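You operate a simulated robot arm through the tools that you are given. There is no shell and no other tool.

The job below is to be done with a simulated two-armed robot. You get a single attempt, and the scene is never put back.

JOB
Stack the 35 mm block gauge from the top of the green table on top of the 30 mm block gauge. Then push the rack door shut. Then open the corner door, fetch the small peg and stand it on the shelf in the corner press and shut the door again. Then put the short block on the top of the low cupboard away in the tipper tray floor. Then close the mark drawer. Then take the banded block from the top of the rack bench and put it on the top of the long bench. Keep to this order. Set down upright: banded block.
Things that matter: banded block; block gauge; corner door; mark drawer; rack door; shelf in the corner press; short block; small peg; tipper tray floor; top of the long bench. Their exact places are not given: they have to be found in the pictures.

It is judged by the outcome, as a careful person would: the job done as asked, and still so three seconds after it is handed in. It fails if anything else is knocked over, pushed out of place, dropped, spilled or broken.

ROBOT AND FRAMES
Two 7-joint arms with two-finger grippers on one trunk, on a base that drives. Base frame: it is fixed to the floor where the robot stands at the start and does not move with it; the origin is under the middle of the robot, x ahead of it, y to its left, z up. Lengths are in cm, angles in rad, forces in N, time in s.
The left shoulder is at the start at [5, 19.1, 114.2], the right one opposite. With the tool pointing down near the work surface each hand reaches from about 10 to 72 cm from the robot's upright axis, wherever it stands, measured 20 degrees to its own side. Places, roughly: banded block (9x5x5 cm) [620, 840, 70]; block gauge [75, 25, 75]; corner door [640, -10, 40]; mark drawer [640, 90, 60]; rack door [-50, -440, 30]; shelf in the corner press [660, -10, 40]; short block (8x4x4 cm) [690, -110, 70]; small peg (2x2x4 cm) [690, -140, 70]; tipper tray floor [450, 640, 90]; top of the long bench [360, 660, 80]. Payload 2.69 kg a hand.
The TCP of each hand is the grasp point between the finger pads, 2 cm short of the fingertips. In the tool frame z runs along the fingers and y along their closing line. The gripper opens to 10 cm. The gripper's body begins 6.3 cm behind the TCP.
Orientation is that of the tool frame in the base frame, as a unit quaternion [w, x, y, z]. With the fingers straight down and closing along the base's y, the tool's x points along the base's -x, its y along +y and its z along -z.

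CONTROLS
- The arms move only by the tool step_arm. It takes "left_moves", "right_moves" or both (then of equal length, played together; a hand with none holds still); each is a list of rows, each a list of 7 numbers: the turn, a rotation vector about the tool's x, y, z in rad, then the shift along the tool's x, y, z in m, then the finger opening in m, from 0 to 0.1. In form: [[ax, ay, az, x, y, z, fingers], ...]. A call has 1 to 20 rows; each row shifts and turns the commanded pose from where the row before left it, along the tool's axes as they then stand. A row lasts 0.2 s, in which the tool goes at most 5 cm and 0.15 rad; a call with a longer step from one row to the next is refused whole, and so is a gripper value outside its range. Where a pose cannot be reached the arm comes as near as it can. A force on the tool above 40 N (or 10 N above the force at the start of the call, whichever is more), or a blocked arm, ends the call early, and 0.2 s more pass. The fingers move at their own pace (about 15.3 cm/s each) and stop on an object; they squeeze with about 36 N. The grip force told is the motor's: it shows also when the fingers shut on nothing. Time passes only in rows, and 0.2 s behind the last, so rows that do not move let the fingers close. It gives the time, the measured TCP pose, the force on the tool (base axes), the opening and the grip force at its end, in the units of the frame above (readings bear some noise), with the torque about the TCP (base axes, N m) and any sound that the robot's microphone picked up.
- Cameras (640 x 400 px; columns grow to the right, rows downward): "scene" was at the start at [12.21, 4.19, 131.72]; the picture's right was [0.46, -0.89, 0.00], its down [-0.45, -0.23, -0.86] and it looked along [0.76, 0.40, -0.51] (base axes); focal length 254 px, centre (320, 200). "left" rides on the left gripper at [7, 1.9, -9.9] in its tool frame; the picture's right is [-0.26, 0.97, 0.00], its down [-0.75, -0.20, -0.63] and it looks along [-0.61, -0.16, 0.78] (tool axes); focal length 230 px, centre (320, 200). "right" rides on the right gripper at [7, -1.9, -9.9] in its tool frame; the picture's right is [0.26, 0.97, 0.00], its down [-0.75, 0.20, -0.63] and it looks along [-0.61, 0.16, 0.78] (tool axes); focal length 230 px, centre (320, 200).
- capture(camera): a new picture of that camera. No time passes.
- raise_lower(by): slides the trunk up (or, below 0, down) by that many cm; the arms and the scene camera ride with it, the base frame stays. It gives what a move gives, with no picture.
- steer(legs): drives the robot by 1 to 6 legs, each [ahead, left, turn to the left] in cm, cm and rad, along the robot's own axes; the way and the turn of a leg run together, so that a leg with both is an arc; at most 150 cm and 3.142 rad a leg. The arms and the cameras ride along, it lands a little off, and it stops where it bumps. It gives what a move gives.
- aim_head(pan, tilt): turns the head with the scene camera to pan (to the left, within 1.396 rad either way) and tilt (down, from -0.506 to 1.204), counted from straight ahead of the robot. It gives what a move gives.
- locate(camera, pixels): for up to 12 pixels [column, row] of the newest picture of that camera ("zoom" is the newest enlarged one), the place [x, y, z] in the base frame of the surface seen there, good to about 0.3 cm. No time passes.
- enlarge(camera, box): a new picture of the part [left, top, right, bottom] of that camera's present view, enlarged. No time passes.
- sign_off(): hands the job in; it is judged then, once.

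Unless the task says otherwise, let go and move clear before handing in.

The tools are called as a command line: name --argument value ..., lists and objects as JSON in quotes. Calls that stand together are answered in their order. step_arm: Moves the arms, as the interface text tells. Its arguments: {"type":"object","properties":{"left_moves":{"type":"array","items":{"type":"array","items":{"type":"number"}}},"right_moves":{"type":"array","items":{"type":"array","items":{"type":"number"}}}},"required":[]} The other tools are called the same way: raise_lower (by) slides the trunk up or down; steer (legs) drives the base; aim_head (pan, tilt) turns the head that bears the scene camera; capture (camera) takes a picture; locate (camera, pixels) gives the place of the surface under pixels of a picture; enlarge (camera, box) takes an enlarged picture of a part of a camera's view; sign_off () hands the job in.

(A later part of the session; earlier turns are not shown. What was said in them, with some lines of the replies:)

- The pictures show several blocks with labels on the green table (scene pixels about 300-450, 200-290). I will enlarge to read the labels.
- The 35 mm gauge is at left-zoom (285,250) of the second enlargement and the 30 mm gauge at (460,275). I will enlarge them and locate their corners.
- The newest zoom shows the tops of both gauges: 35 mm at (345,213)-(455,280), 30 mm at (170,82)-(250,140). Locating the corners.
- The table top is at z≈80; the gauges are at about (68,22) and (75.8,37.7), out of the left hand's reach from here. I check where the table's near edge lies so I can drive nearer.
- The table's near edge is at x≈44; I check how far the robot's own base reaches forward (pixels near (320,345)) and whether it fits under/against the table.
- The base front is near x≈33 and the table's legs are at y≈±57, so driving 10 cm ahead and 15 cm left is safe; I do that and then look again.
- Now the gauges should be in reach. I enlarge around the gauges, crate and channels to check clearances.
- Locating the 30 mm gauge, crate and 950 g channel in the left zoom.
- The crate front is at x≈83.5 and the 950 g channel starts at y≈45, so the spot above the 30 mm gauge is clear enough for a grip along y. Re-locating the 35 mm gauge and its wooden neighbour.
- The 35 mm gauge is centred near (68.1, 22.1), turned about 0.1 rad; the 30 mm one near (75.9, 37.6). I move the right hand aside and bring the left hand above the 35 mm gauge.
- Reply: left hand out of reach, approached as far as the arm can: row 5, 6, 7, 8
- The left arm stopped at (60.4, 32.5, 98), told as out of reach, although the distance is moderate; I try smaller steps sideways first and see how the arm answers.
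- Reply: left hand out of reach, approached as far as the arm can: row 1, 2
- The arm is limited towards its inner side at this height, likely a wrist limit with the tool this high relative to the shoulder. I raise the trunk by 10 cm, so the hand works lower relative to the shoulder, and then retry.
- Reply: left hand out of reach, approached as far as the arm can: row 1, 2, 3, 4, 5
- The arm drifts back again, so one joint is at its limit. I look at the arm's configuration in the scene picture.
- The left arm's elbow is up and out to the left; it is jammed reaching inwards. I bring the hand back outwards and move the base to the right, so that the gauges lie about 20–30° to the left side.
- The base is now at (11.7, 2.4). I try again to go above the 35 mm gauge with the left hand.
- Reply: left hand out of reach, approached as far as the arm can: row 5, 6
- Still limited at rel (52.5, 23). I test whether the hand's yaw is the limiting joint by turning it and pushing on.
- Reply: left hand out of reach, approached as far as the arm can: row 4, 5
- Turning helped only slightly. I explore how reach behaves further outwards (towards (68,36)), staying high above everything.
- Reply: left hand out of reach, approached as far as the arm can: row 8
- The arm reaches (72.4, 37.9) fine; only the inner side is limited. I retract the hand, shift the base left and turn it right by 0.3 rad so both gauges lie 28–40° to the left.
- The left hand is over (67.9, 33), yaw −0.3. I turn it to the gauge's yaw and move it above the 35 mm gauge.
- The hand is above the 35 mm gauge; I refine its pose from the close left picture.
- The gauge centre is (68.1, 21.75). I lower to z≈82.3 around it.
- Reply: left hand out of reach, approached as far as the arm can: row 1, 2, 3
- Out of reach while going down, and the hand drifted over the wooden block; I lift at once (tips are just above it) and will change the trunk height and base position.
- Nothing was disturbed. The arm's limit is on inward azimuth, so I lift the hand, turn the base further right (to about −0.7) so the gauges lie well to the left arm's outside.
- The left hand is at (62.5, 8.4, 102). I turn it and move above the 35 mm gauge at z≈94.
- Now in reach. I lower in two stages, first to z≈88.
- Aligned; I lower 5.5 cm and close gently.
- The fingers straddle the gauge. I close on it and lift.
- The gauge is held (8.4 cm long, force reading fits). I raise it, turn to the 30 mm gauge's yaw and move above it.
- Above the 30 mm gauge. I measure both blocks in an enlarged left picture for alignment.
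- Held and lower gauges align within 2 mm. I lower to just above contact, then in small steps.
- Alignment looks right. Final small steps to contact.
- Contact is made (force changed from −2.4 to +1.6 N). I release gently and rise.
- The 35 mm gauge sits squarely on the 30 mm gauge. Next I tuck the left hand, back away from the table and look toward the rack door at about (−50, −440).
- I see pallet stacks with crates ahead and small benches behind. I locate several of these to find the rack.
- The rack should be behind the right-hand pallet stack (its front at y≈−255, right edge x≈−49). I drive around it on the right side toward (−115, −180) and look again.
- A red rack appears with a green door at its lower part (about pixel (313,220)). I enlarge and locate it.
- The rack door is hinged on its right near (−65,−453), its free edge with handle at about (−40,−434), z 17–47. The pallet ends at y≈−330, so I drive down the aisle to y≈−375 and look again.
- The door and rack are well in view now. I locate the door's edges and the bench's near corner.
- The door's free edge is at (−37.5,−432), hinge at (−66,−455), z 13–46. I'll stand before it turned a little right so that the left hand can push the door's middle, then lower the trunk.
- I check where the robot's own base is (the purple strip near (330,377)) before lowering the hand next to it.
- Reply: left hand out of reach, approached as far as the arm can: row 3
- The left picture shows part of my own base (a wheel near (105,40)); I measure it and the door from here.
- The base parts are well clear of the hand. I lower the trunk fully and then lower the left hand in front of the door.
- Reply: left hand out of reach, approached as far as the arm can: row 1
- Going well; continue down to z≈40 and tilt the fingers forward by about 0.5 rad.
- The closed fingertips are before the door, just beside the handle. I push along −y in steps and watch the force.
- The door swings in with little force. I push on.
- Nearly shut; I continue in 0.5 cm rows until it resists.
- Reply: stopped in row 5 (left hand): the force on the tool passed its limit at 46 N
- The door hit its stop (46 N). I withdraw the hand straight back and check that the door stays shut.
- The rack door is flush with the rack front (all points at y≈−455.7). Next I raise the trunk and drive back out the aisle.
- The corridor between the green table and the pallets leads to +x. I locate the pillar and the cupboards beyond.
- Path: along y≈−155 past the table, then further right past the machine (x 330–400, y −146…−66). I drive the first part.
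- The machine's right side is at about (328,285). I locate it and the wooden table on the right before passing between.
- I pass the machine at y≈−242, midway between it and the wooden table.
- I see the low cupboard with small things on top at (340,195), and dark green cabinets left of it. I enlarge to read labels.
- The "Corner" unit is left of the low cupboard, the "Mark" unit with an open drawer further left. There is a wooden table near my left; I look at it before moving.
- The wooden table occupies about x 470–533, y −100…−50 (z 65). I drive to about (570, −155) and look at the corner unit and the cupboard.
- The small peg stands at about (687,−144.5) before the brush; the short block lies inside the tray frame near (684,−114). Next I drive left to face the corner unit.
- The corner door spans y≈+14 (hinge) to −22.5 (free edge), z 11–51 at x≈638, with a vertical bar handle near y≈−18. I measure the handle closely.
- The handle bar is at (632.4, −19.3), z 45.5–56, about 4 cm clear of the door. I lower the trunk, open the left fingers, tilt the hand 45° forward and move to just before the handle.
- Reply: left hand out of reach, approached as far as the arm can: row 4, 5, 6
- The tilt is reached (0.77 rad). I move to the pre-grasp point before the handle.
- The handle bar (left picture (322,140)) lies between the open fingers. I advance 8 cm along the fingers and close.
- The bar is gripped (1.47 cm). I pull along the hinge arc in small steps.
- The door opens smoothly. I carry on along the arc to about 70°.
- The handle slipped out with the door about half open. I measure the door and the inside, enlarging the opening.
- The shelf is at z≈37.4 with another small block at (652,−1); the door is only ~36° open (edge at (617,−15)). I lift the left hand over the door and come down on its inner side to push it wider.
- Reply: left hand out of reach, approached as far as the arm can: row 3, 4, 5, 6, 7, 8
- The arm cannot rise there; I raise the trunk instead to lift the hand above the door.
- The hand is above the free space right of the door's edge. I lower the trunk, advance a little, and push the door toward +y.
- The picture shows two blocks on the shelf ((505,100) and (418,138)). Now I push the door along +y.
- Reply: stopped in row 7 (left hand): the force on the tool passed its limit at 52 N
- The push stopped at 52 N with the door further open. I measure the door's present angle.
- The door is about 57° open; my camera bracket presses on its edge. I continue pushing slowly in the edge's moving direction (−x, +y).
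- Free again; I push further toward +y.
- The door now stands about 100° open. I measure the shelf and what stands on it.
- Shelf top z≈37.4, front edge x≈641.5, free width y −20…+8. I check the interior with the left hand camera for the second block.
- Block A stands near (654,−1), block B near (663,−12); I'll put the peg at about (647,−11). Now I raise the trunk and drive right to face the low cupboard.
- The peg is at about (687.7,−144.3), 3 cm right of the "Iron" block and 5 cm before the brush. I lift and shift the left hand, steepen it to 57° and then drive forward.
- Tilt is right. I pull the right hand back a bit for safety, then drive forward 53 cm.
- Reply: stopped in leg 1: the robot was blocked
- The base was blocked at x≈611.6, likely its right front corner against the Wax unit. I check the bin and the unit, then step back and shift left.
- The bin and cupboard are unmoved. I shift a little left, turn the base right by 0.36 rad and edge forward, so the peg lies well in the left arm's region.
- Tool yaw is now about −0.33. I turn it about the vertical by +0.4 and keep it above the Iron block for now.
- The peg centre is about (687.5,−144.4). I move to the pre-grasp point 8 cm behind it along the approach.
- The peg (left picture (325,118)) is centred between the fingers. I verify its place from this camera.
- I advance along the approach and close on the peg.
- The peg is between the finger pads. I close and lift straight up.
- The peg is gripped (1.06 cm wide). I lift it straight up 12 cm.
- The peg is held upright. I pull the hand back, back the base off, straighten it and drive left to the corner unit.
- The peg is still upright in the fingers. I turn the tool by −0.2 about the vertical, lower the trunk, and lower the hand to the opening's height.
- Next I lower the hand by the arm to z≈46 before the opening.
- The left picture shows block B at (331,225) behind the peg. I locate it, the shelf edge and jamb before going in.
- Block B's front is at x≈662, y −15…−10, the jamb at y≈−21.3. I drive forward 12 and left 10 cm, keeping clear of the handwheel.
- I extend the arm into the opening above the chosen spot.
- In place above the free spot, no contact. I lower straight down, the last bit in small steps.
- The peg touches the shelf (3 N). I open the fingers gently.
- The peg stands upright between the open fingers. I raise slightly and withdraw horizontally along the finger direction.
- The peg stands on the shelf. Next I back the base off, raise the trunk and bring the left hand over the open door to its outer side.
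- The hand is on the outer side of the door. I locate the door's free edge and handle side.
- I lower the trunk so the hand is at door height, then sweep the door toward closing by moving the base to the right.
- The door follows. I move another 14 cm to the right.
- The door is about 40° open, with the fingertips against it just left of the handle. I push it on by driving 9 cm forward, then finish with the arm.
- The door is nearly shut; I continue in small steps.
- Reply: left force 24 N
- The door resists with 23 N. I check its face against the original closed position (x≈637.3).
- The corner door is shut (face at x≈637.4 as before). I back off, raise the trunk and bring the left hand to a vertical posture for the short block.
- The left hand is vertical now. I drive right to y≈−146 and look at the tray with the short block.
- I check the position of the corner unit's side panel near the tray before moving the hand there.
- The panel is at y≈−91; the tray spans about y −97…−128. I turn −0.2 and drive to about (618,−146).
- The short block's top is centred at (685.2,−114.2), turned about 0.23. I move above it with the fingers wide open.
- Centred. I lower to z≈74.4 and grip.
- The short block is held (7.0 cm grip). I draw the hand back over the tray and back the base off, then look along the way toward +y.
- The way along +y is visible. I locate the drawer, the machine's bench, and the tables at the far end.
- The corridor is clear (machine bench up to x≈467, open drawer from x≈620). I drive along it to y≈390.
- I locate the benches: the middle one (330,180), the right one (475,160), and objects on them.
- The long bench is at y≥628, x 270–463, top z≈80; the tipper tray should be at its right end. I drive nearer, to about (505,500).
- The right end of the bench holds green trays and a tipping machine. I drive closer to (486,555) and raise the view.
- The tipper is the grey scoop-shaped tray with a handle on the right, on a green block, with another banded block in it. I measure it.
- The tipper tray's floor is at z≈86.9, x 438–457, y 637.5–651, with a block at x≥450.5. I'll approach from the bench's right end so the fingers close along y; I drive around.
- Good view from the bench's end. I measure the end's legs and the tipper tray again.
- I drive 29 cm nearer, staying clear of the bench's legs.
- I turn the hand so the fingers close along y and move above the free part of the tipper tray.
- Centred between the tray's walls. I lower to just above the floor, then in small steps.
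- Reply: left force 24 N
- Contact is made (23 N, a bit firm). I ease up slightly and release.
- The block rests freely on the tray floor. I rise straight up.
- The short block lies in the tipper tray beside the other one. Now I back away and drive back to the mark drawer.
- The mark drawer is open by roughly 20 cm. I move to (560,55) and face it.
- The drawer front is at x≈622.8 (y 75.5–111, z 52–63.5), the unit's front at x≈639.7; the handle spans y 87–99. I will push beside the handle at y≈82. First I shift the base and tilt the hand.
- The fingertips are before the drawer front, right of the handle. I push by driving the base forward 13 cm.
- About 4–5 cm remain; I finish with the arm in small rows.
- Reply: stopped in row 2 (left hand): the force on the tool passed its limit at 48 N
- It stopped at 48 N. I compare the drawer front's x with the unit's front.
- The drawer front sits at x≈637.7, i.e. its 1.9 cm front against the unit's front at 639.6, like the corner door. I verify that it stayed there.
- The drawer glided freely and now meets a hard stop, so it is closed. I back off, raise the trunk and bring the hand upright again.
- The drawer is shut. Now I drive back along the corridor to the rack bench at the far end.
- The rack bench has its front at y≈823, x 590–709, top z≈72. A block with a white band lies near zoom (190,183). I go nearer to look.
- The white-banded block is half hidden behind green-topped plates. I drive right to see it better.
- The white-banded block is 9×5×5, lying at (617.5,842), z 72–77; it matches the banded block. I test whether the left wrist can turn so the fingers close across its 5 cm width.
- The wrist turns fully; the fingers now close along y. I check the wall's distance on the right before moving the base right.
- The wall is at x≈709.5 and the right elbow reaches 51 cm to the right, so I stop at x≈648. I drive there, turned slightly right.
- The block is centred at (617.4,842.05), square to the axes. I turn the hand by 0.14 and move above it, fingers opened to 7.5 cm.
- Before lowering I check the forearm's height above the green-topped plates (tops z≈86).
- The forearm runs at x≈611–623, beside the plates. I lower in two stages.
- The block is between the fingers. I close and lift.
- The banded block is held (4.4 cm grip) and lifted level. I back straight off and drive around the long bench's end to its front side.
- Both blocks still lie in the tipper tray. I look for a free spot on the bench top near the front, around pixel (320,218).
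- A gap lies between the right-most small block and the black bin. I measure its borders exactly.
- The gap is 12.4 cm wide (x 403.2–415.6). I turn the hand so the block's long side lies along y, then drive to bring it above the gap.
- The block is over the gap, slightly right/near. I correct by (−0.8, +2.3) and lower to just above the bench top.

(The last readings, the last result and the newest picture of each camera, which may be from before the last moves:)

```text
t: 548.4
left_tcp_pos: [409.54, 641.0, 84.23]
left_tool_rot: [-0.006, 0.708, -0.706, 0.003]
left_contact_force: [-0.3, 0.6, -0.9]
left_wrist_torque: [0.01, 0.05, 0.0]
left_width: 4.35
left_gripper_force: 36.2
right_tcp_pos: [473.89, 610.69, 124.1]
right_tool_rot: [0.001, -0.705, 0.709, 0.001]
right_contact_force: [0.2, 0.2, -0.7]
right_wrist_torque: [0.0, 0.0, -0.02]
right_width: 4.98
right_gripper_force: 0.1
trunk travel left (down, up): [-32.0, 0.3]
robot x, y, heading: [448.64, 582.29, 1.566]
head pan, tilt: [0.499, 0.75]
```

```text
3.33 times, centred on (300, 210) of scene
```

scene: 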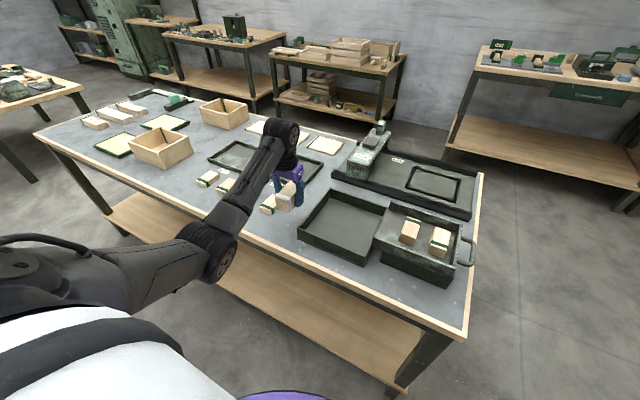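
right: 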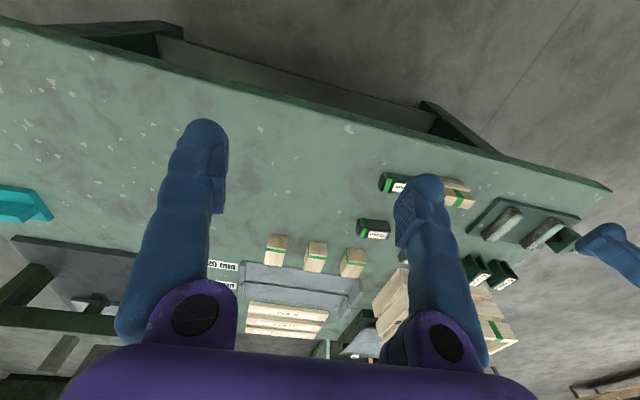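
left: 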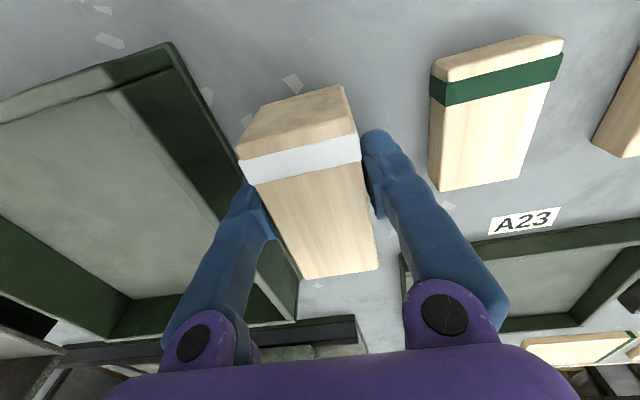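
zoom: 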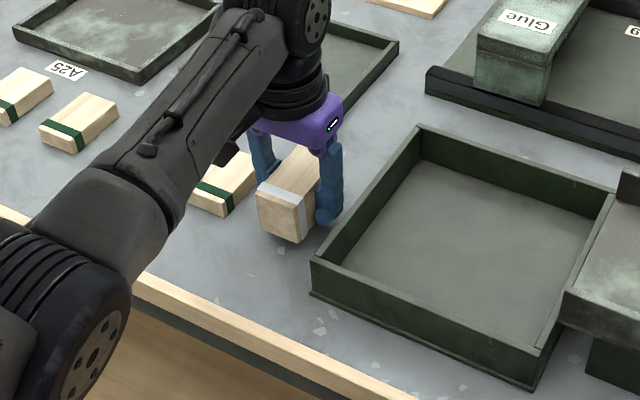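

Clear on both sides. Final lowering in small steps.

step_arm --left_moves '[[0, 0, 0, 0, 0, 0.01, 0.03], [0, 0, 0, 0, 0, 0.003, 0.03], [0, 0, 0, 0, 0, 0, 0.03]]'

step_arm --left_moves '[[0, 0, 0, 0, 0, 0.002, 0.03], [0, 0, 0, 0, 0, 0.001, 0.03], [0, 0, 0, 0, 0, 0, 0.03]]'

```text
t: 549.2
left_tcp_pos: [409.54, 641.14, 83.12]
left_tool_rot: [-0.006, 0.708, -0.707, 0.003]
left_contact_force: [-0.3, 1.2, -0.5]
left_wrist_torque: [-0.05, 0.02, 0.01]
left_width: 4.38
left_gripper_force: 36.0
right_tcp_pos: [473.87, 610.62, 123.96]
right_tool_rot: [0.002, -0.705, 0.709, 0.001]
right_contact_force: [0.2, -0.3, -0.5]
right_wrist_torque: [0.06, 0.06, 0.0]
right_width: 5.0
right_gripper_force: 0.0
trunk travel left (down, up): [-32.0, 0.3]
robot x, y, heading: [448.26, 582.21, 1.568]
head pan, tilt: [0.499, 0.75]
```

```text
t: 550.0
left_tcp_pos: [409.55, 641.07, 82.8]
left_tool_rot: [-0.008, 0.708, -0.706, 0.002]
left_contact_force: [-0.2, -1.1, 6.2]
left_wrist_torque: [-0.31, 0.18, 0.0]
left_width: 4.39
left_gripper_force: 36.3
right_tcp_pos: [473.88, 610.52, 124.13]
right_tool_rot: [0.002, -0.705, 0.709, 0.002]
right_contact_force: [0.0, 0.0, -0.2]
right_wrist_torque: [-0.02, 0.01, 0.01]
right_width: 4.98
right_gripper_force: 0.1
trunk travel left (down, up): [-32.0, 0.3]
robot x, y, heading: [448.61, 582.14, 1.565]
head pan, tilt: [0.499, 0.75]
```

Contact (6 N). I open the fingers gently.

step_arm --left_moves '[[0, 0, 0, 0, 0, 0, 0.045], [0, 0, 0, 0, 0, 0, 0.05], [0, 0, 0, 0, 0, 0, 0.057], [0, 0, 0, 0, 0, 0, 0.057]]'

step_arm --left_moves '[[0, 0, 0, 0, 0, -0.01, 0.057], [0, 0, 0, 0, 0, -0.03, 0.057], [0, 0, 0, 0, 0, -0.03, 0.057], [0, 0, 0, 0, 0, -0.03, 0.057], [0, 0, 0, 0, 0, -0.03, 0.057], [0, 0, 0, 0, 0, -0.03, 0.057], [0, 0, 0, 0, 0, 0, 0.057]]'

capture --camera "left"

enlarge --camera "scene" --box '[220, 150, 380, 270]'

```text
t: 551.0
left_tcp_pos: [409.45, 640.99, 82.65]
left_tool_rot: [-0.007, 0.708, -0.706, 0.002]
left_contact_force: [0.7, -1.0, 0.0]
left_wrist_torque: [0.02, -0.03, -0.04]
left_width: 5.71
left_gripper_force: 0.1
right_tcp_pos: [473.91, 610.75, 123.95]
right_tool_rot: [0.001, -0.705, 0.709, 0.002]
right_contact_force: [0.7, 0.9, 0.1]
right_wrist_torque: [0.01, 0.0, -0.02]
right_width: 5.0
right_gripper_force: 0.1
trunk travel left (down, up): [-32.0, 0.3]
robot x, y, heading: [448.36, 581.7, 1.568]
head pan, tilt: [0.499, 0.75]
```

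```text
t: 552.6
left_tcp_pos: [409.37, 640.96, 98.77]
left_tool_rot: [-0.006, 0.708, -0.706, 0.002]
left_contact_force: [0.8, 0.5, -0.4]
left_wrist_torque: [0.02, -0.01, 0.01]
left_width: 5.72
left_gripper_force: 0.0
right_tcp_pos: [473.87, 610.78, 124.01]
right_tool_rot: [0.001, -0.704, 0.71, 0.002]
right_contact_force: [0.8, 0.3, 0.1]
right_wrist_torque: [-0.01, 0.03, 0.0]
right_width: 5.02
right_gripper_force: 0.1
trunk travel left (down, up): [-32.0, 0.3]
robot x, y, heading: [448.42, 582.27, 1.563]
head pan, tilt: [0.499, 0.75]
```

```text
taken
```

left: 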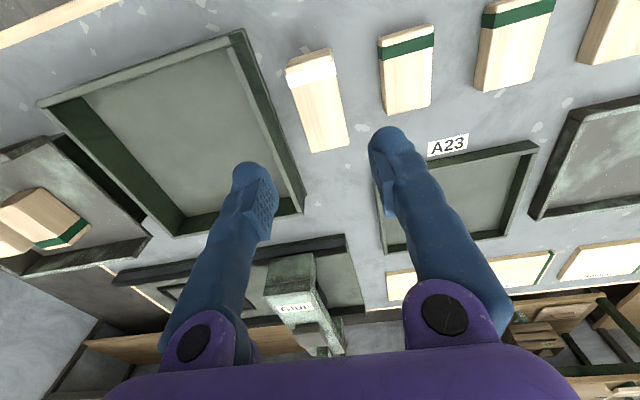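

```text
3.33 times, centred on (300, 210) of scene
```

zoom: 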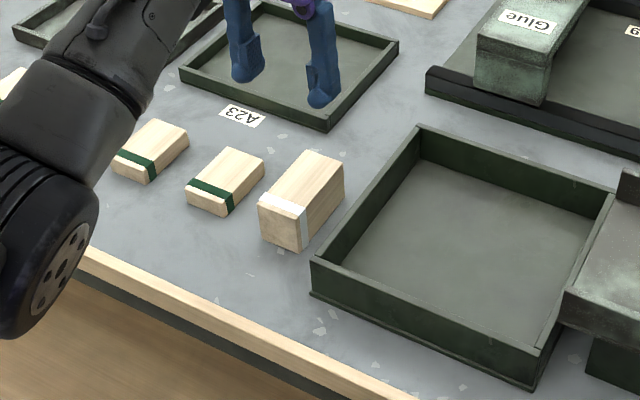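

The banded block stands squarely on the bench top in its original upright attitude, with its neighbours untouched. I back away and take a last look.

steer --legs '[[-35, 0, 0]]'

aim_head --pan 0.2 --tilt 0.6

capture --camera "scene"

enlarge --camera "scene" --box '[200, 120, 420, 260]'

```text
t: 554.9
left_tcp_pos: [408.98, 606.15, 98.58]
left_tool_rot: [-0.007, 0.708, -0.706, 0.002]
left_contact_force: [0.6, -0.7, -0.6]
left_wrist_torque: [-0.01, 0.01, 0.04]
left_width: 5.7
left_gripper_force: 0.0
right_tcp_pos: [473.59, 575.89, 124.15]
right_tool_rot: [0.002, -0.705, 0.71, 0.002]
right_contact_force: [0.4, -0.2, -0.3]
right_wrist_torque: [0.01, 0.02, 0.01]
right_width: 4.99
right_gripper_force: 0.1
trunk travel left (down, up): [-32.0, 0.3]
robot x, y, heading: [448.1, 547.38, 1.566]
head pan, tilt: [0.499, 0.75]
```

```text
t: 555.7
left_tcp_pos: [408.99, 606.12, 98.69]
left_tool_rot: [-0.007, 0.708, -0.706, 0.001]
left_contact_force: [0.9, 1.2, 0.8]
left_wrist_torque: [-0.02, 0.01, 0.04]
left_width: 5.69
left_gripper_force: 0.0
right_tcp_pos: [473.53, 575.89, 124.04]
right_tool_rot: [0.002, -0.704, 0.71, 0.001]
right_contact_force: [0.3, 0.6, 0.2]
right_wrist_torque: [-0.01, 0.01, -0.06]
right_width: 5.0
right_gripper_force: 0.1
trunk travel left (down, up): [-32.0, 0.3]
robot x, y, heading: [448.39, 547.27, 1.563]
head pan, tilt: [0.201, 0.6]
```

```text
taken
```

scene: 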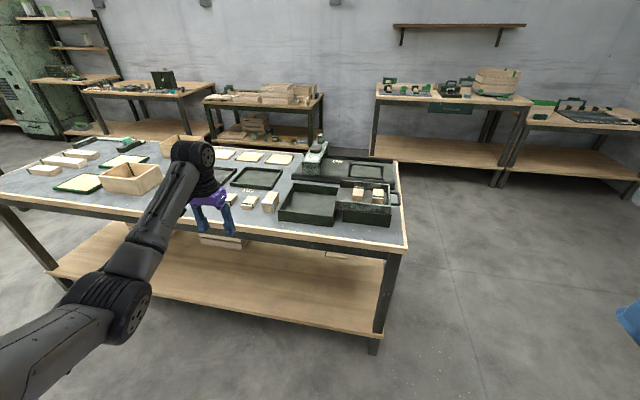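

```text
2.86 times, centred on (310, 190) of scene
```

zoom: 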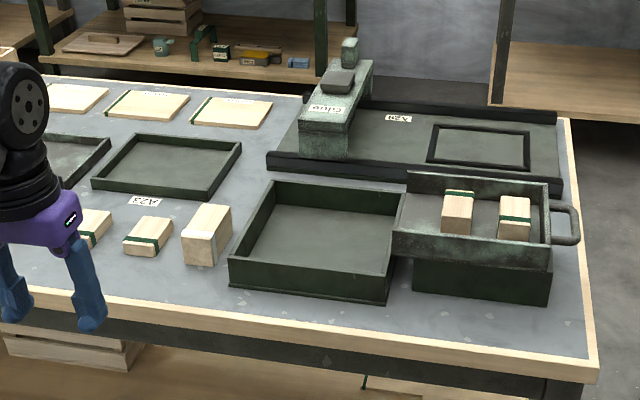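

The last pictures show the banded block upright on the long bench (zoom (207,235)) and the short block in the tipper tray (zoom (458,212)). Both hands are empty and clear, and every step was done in order, so I hand the job in.

sign_off

```text
The job is handed in.
```

I did all six parts of the job in the order you gave, and I have handed it in.

- **Block gauges:** the 35 mm gauge sits squarely on top of the 30 mm gauge on the green table.
- **Rack door:** pushed shut until it hit its stop. It stayed flush with the rack front when I let go.
- **Small peg and corner door:** the peg stands upright near the front of the shelf in the corner press. The door is shut again, back at its original closed position.
- **Short block:** it lies on the tipper tray floor, beside the block that was already there.
- **Mark drawer:** pushed in until it met a hard stop. The drawer front sits about 2 cm proud of the unit, about as far as the shut corner door does, so I took it as fully closed.
- **Banded block:** on the top of the long bench, between the small blocks and the black bin. I read "upright" as the way it lay on the rack bench, with its 9 cm side flat, and kept it that way.

Nothing was knocked over or pushed out of place in any picture I took. The base was once stopped against something while I was fetching the peg, most likely the Wax unit. The dust bin and low cupboard were unmoved afterwards, but I did not measure the Wax unit itself. I did not go back at the end to look again at the gauges, the rack door or the corner press.
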